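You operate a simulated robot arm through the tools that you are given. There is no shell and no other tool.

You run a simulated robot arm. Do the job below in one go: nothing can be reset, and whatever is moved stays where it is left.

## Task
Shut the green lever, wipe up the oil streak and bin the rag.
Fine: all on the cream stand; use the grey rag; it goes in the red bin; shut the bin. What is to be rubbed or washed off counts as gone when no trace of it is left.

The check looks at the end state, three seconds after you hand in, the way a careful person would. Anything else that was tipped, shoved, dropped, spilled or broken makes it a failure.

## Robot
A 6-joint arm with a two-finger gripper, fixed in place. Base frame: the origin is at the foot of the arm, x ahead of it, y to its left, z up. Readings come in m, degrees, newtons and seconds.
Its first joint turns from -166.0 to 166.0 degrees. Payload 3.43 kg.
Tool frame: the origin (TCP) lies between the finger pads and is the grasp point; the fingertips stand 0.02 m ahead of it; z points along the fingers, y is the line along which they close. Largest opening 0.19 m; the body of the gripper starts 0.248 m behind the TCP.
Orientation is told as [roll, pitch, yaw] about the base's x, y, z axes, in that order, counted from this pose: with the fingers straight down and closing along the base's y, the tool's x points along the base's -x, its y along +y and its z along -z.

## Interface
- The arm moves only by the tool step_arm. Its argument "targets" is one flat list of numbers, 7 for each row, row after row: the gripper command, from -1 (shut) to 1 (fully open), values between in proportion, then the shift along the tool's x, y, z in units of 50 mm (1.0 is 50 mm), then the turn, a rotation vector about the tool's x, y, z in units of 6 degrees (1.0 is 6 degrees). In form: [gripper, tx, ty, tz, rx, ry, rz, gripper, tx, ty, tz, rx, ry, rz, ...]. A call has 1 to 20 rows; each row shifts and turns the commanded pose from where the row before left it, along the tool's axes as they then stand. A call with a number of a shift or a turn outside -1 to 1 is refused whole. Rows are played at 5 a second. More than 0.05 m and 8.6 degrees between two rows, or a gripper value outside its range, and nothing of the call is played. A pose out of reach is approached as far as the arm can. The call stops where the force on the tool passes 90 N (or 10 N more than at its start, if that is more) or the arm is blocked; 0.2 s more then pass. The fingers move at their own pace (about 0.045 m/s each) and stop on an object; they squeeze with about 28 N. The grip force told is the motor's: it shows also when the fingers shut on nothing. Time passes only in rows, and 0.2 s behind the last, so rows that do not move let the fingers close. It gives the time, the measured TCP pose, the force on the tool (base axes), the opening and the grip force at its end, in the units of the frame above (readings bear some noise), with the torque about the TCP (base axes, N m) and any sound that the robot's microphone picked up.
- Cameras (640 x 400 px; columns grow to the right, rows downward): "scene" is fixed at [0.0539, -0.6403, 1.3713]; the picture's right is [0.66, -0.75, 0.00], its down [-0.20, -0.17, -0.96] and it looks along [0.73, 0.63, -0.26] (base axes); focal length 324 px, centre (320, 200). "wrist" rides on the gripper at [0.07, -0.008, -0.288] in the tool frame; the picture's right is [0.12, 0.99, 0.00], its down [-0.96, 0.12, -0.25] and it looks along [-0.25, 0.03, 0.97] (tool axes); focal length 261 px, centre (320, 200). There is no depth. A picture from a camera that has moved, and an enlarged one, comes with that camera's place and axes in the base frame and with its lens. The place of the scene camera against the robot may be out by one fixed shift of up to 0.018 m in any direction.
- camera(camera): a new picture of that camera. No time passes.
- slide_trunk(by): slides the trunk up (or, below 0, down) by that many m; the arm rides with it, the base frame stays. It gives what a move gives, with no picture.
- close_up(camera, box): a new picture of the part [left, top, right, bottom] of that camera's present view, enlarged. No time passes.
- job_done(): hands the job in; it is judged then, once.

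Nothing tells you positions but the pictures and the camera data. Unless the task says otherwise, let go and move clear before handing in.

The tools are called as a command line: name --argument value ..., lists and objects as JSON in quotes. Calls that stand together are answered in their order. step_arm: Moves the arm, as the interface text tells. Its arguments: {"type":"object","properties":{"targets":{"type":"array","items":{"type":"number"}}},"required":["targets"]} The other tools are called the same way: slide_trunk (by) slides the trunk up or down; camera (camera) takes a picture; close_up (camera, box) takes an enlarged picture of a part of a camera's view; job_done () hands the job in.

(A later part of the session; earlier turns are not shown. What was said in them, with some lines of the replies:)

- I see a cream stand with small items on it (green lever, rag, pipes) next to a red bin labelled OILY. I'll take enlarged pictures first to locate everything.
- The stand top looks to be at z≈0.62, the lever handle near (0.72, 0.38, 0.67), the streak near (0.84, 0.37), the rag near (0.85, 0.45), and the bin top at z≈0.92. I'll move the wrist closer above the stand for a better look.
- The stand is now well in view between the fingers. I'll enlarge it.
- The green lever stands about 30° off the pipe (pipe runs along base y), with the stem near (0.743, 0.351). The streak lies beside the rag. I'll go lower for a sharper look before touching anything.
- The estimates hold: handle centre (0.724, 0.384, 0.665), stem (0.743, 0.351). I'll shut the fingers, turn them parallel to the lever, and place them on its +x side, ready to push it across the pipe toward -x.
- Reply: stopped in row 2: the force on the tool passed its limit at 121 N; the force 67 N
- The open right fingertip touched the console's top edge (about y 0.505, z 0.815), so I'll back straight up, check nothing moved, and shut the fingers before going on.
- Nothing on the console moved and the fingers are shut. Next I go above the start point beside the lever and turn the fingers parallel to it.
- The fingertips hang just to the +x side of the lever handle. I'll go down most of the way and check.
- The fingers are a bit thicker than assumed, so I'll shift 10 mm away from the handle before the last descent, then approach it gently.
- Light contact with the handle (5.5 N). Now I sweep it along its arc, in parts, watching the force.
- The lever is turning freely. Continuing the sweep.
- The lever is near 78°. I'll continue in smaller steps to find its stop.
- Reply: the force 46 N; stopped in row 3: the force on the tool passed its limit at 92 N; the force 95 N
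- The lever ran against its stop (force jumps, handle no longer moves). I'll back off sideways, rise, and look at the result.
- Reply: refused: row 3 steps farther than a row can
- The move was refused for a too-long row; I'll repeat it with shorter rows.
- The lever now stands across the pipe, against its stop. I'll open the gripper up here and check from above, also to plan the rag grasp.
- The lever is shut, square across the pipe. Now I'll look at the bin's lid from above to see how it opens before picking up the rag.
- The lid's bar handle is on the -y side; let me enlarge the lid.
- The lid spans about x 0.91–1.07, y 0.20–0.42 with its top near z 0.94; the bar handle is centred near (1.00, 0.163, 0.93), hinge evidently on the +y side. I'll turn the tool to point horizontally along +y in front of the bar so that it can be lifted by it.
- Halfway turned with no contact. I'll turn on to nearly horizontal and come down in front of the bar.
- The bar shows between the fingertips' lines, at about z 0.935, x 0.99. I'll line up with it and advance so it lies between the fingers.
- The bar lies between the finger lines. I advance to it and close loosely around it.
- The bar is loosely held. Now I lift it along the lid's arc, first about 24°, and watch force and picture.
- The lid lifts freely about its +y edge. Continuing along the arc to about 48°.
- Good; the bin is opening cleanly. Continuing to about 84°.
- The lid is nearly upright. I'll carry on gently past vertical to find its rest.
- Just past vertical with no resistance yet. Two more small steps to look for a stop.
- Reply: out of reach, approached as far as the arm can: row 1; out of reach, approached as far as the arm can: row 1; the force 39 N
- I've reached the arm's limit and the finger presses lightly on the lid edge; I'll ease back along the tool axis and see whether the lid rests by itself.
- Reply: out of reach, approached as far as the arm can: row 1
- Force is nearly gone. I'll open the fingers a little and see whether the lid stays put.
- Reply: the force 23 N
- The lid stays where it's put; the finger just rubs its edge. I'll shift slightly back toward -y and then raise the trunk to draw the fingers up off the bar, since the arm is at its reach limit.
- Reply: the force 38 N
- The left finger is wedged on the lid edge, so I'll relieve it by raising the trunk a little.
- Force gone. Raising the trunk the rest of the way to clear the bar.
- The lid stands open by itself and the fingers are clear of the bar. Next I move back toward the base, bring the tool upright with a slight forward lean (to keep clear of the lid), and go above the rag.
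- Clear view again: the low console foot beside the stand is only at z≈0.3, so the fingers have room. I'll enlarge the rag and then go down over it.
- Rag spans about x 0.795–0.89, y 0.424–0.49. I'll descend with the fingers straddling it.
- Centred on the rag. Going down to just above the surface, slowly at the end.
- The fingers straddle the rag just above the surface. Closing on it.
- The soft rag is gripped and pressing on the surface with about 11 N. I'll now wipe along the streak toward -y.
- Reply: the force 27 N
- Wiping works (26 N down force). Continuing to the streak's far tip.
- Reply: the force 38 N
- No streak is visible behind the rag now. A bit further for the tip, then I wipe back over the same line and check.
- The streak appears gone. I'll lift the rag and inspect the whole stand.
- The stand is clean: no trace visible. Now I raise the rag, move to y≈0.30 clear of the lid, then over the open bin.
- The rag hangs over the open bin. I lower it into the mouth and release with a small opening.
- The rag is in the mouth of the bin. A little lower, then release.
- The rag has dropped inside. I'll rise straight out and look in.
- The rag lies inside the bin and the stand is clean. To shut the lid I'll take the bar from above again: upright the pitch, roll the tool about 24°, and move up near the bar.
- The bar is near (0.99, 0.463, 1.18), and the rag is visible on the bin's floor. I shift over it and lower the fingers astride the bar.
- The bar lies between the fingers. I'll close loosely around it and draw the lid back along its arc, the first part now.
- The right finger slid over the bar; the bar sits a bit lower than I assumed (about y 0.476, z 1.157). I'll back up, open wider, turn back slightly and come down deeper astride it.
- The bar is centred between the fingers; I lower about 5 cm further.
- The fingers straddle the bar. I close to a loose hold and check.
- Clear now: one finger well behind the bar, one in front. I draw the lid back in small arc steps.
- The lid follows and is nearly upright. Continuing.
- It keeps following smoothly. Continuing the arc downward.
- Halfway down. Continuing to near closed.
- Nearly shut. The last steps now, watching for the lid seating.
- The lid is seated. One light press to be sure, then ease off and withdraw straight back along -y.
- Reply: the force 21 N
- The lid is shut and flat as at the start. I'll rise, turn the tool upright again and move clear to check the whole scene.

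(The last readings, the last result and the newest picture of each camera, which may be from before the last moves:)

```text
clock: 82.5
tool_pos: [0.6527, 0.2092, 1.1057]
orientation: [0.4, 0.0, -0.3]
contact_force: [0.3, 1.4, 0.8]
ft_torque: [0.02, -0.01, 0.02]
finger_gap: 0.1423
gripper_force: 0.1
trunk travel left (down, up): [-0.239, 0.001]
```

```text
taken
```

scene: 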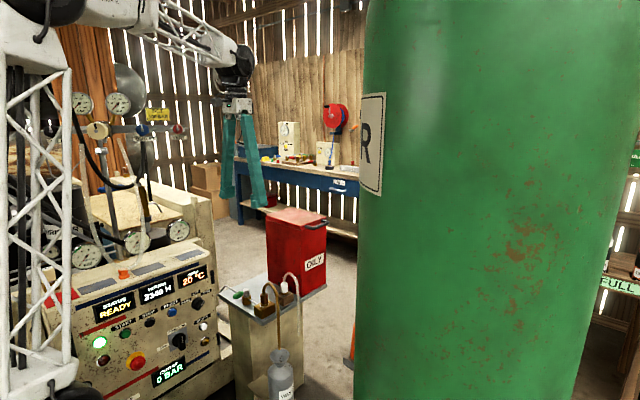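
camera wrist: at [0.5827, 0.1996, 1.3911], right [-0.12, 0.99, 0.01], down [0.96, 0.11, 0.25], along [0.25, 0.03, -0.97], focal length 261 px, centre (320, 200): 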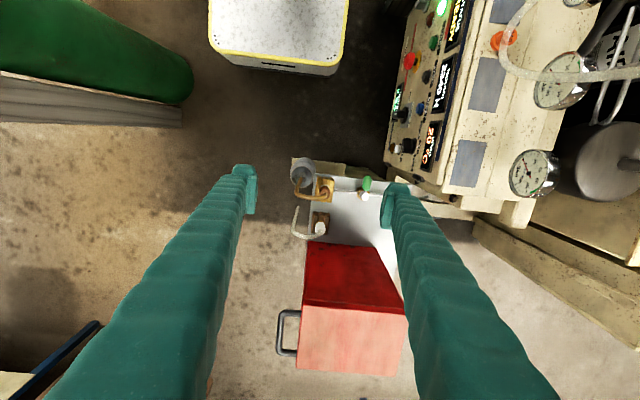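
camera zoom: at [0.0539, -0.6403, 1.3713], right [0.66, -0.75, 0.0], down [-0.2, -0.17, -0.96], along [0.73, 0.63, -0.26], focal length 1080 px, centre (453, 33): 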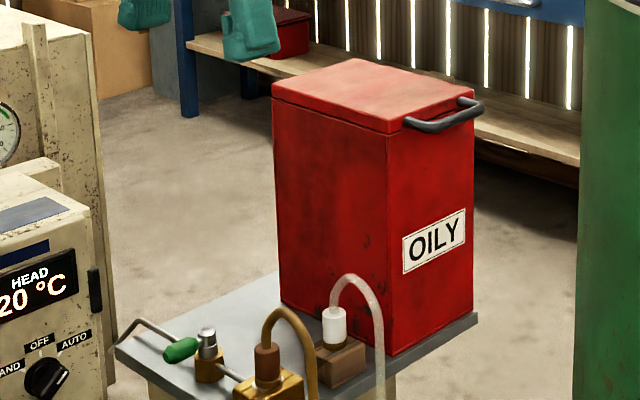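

All looks in order. A last close look at the stand surface, lever and lid from above.

step_arm --targets '[1, 0, 0.8, 0, 0, 0, 0, 1, 0, 0.8, 0, 0, 0, 0, 1, 0, 0.6, 0, 0, 0, 0, 1, 0, 0, 0, 0, 0, 0, 1, 0, 0, 0, 0, 0, 0]'

close_up --camera "wrist" --box '[240, 160, 400, 280]'

close_up --camera "wrist" --box '[220, 200, 420, 400]'

close_up --camera "scene" --box '[215, 255, 311, 315]'

```text
clock: 83.7
tool_pos: [0.6517, 0.3186, 1.1037]
orientation: [0.4, 0.0, -0.2]
contact_force: [-0.3, 0.5, -0.6]
ft_torque: [0.0, 0.0, -0.02]
finger_gap: 0.1897
gripper_force: 0.0
trunk travel left (down, up): [-0.239, 0.001]
```

```text
3.33 times, centred on (320, 220) of wrist
camera zoom: at [0.5816, 0.3105, 1.3893], right [-0.12, 0.99, 0.01], down [0.96, 0.11, 0.25], along [0.25, 0.03, -0.97], focal length 869 px, centre (320, 133)
```

zoom: 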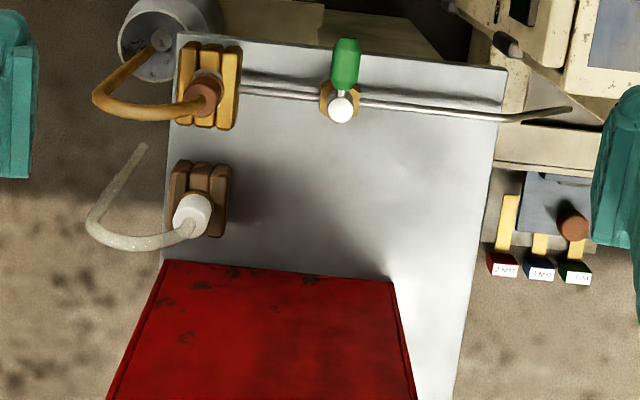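

```text
2.00 times, centred on (320, 300) of wrist
camera zoom: at [0.5816, 0.3105, 1.3893], right [-0.12, 0.99, 0.01], down [0.96, 0.11, 0.25], along [0.25, 0.03, -0.97], focal length 521 px, centre (320, 0)
```

zoom: 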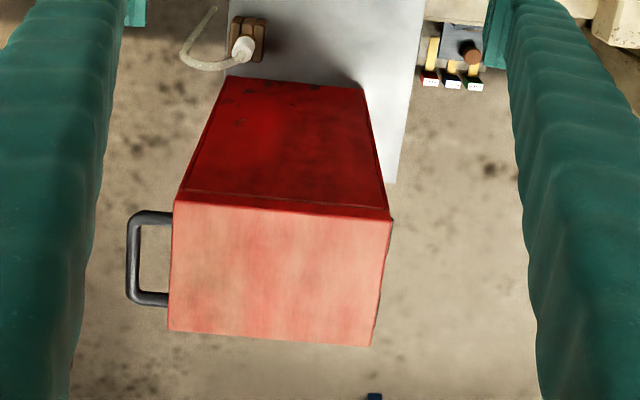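

```text
6.67 times, centred on (263, 285) of scene
camera zoom: at [0.0539, -0.6403, 1.3713], right [0.66, -0.75, 0.0], down [-0.2, -0.17, -0.96], along [0.73, 0.63, -0.26], focal length 2160 px, centre (700, -367)
```

zoom: 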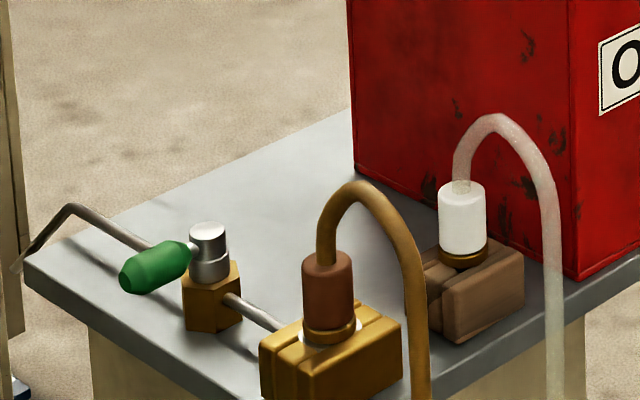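

The lever stands across the pipe at its stop, the stand top shows no trace of oil, and the rag is in the red bin with the lid shut. The arm is clear and empty, so I'm handing in.

job_done

```text
The job is handed in.
```

I've handed the job in: the green lever is shut, the oil streak is wiped up, and the grey rag is in the red bin with its lid shut. I haven't been told the check's result.

- **Lever:** I pushed it until it stopped, square across the pipe.
- **Oil streak:** I wiped over it and back with the rag, and the final close-up pictures of the stand show no trace.
- **Rag and bin:** I saw the rag on the bin floor before closing the lid. The lid sits flat, as it did at the start.

Early on, while I was positioning for the lever, an open fingertip hit the console's top edge with about 121 N. The move stopped and I backed off. The pictures show nothing on the console moved or damaged. Nothing else was knocked or spilled that I could see.

The arm is empty and clear of the stand. I left the trunk raised 0.064 m from where it started.
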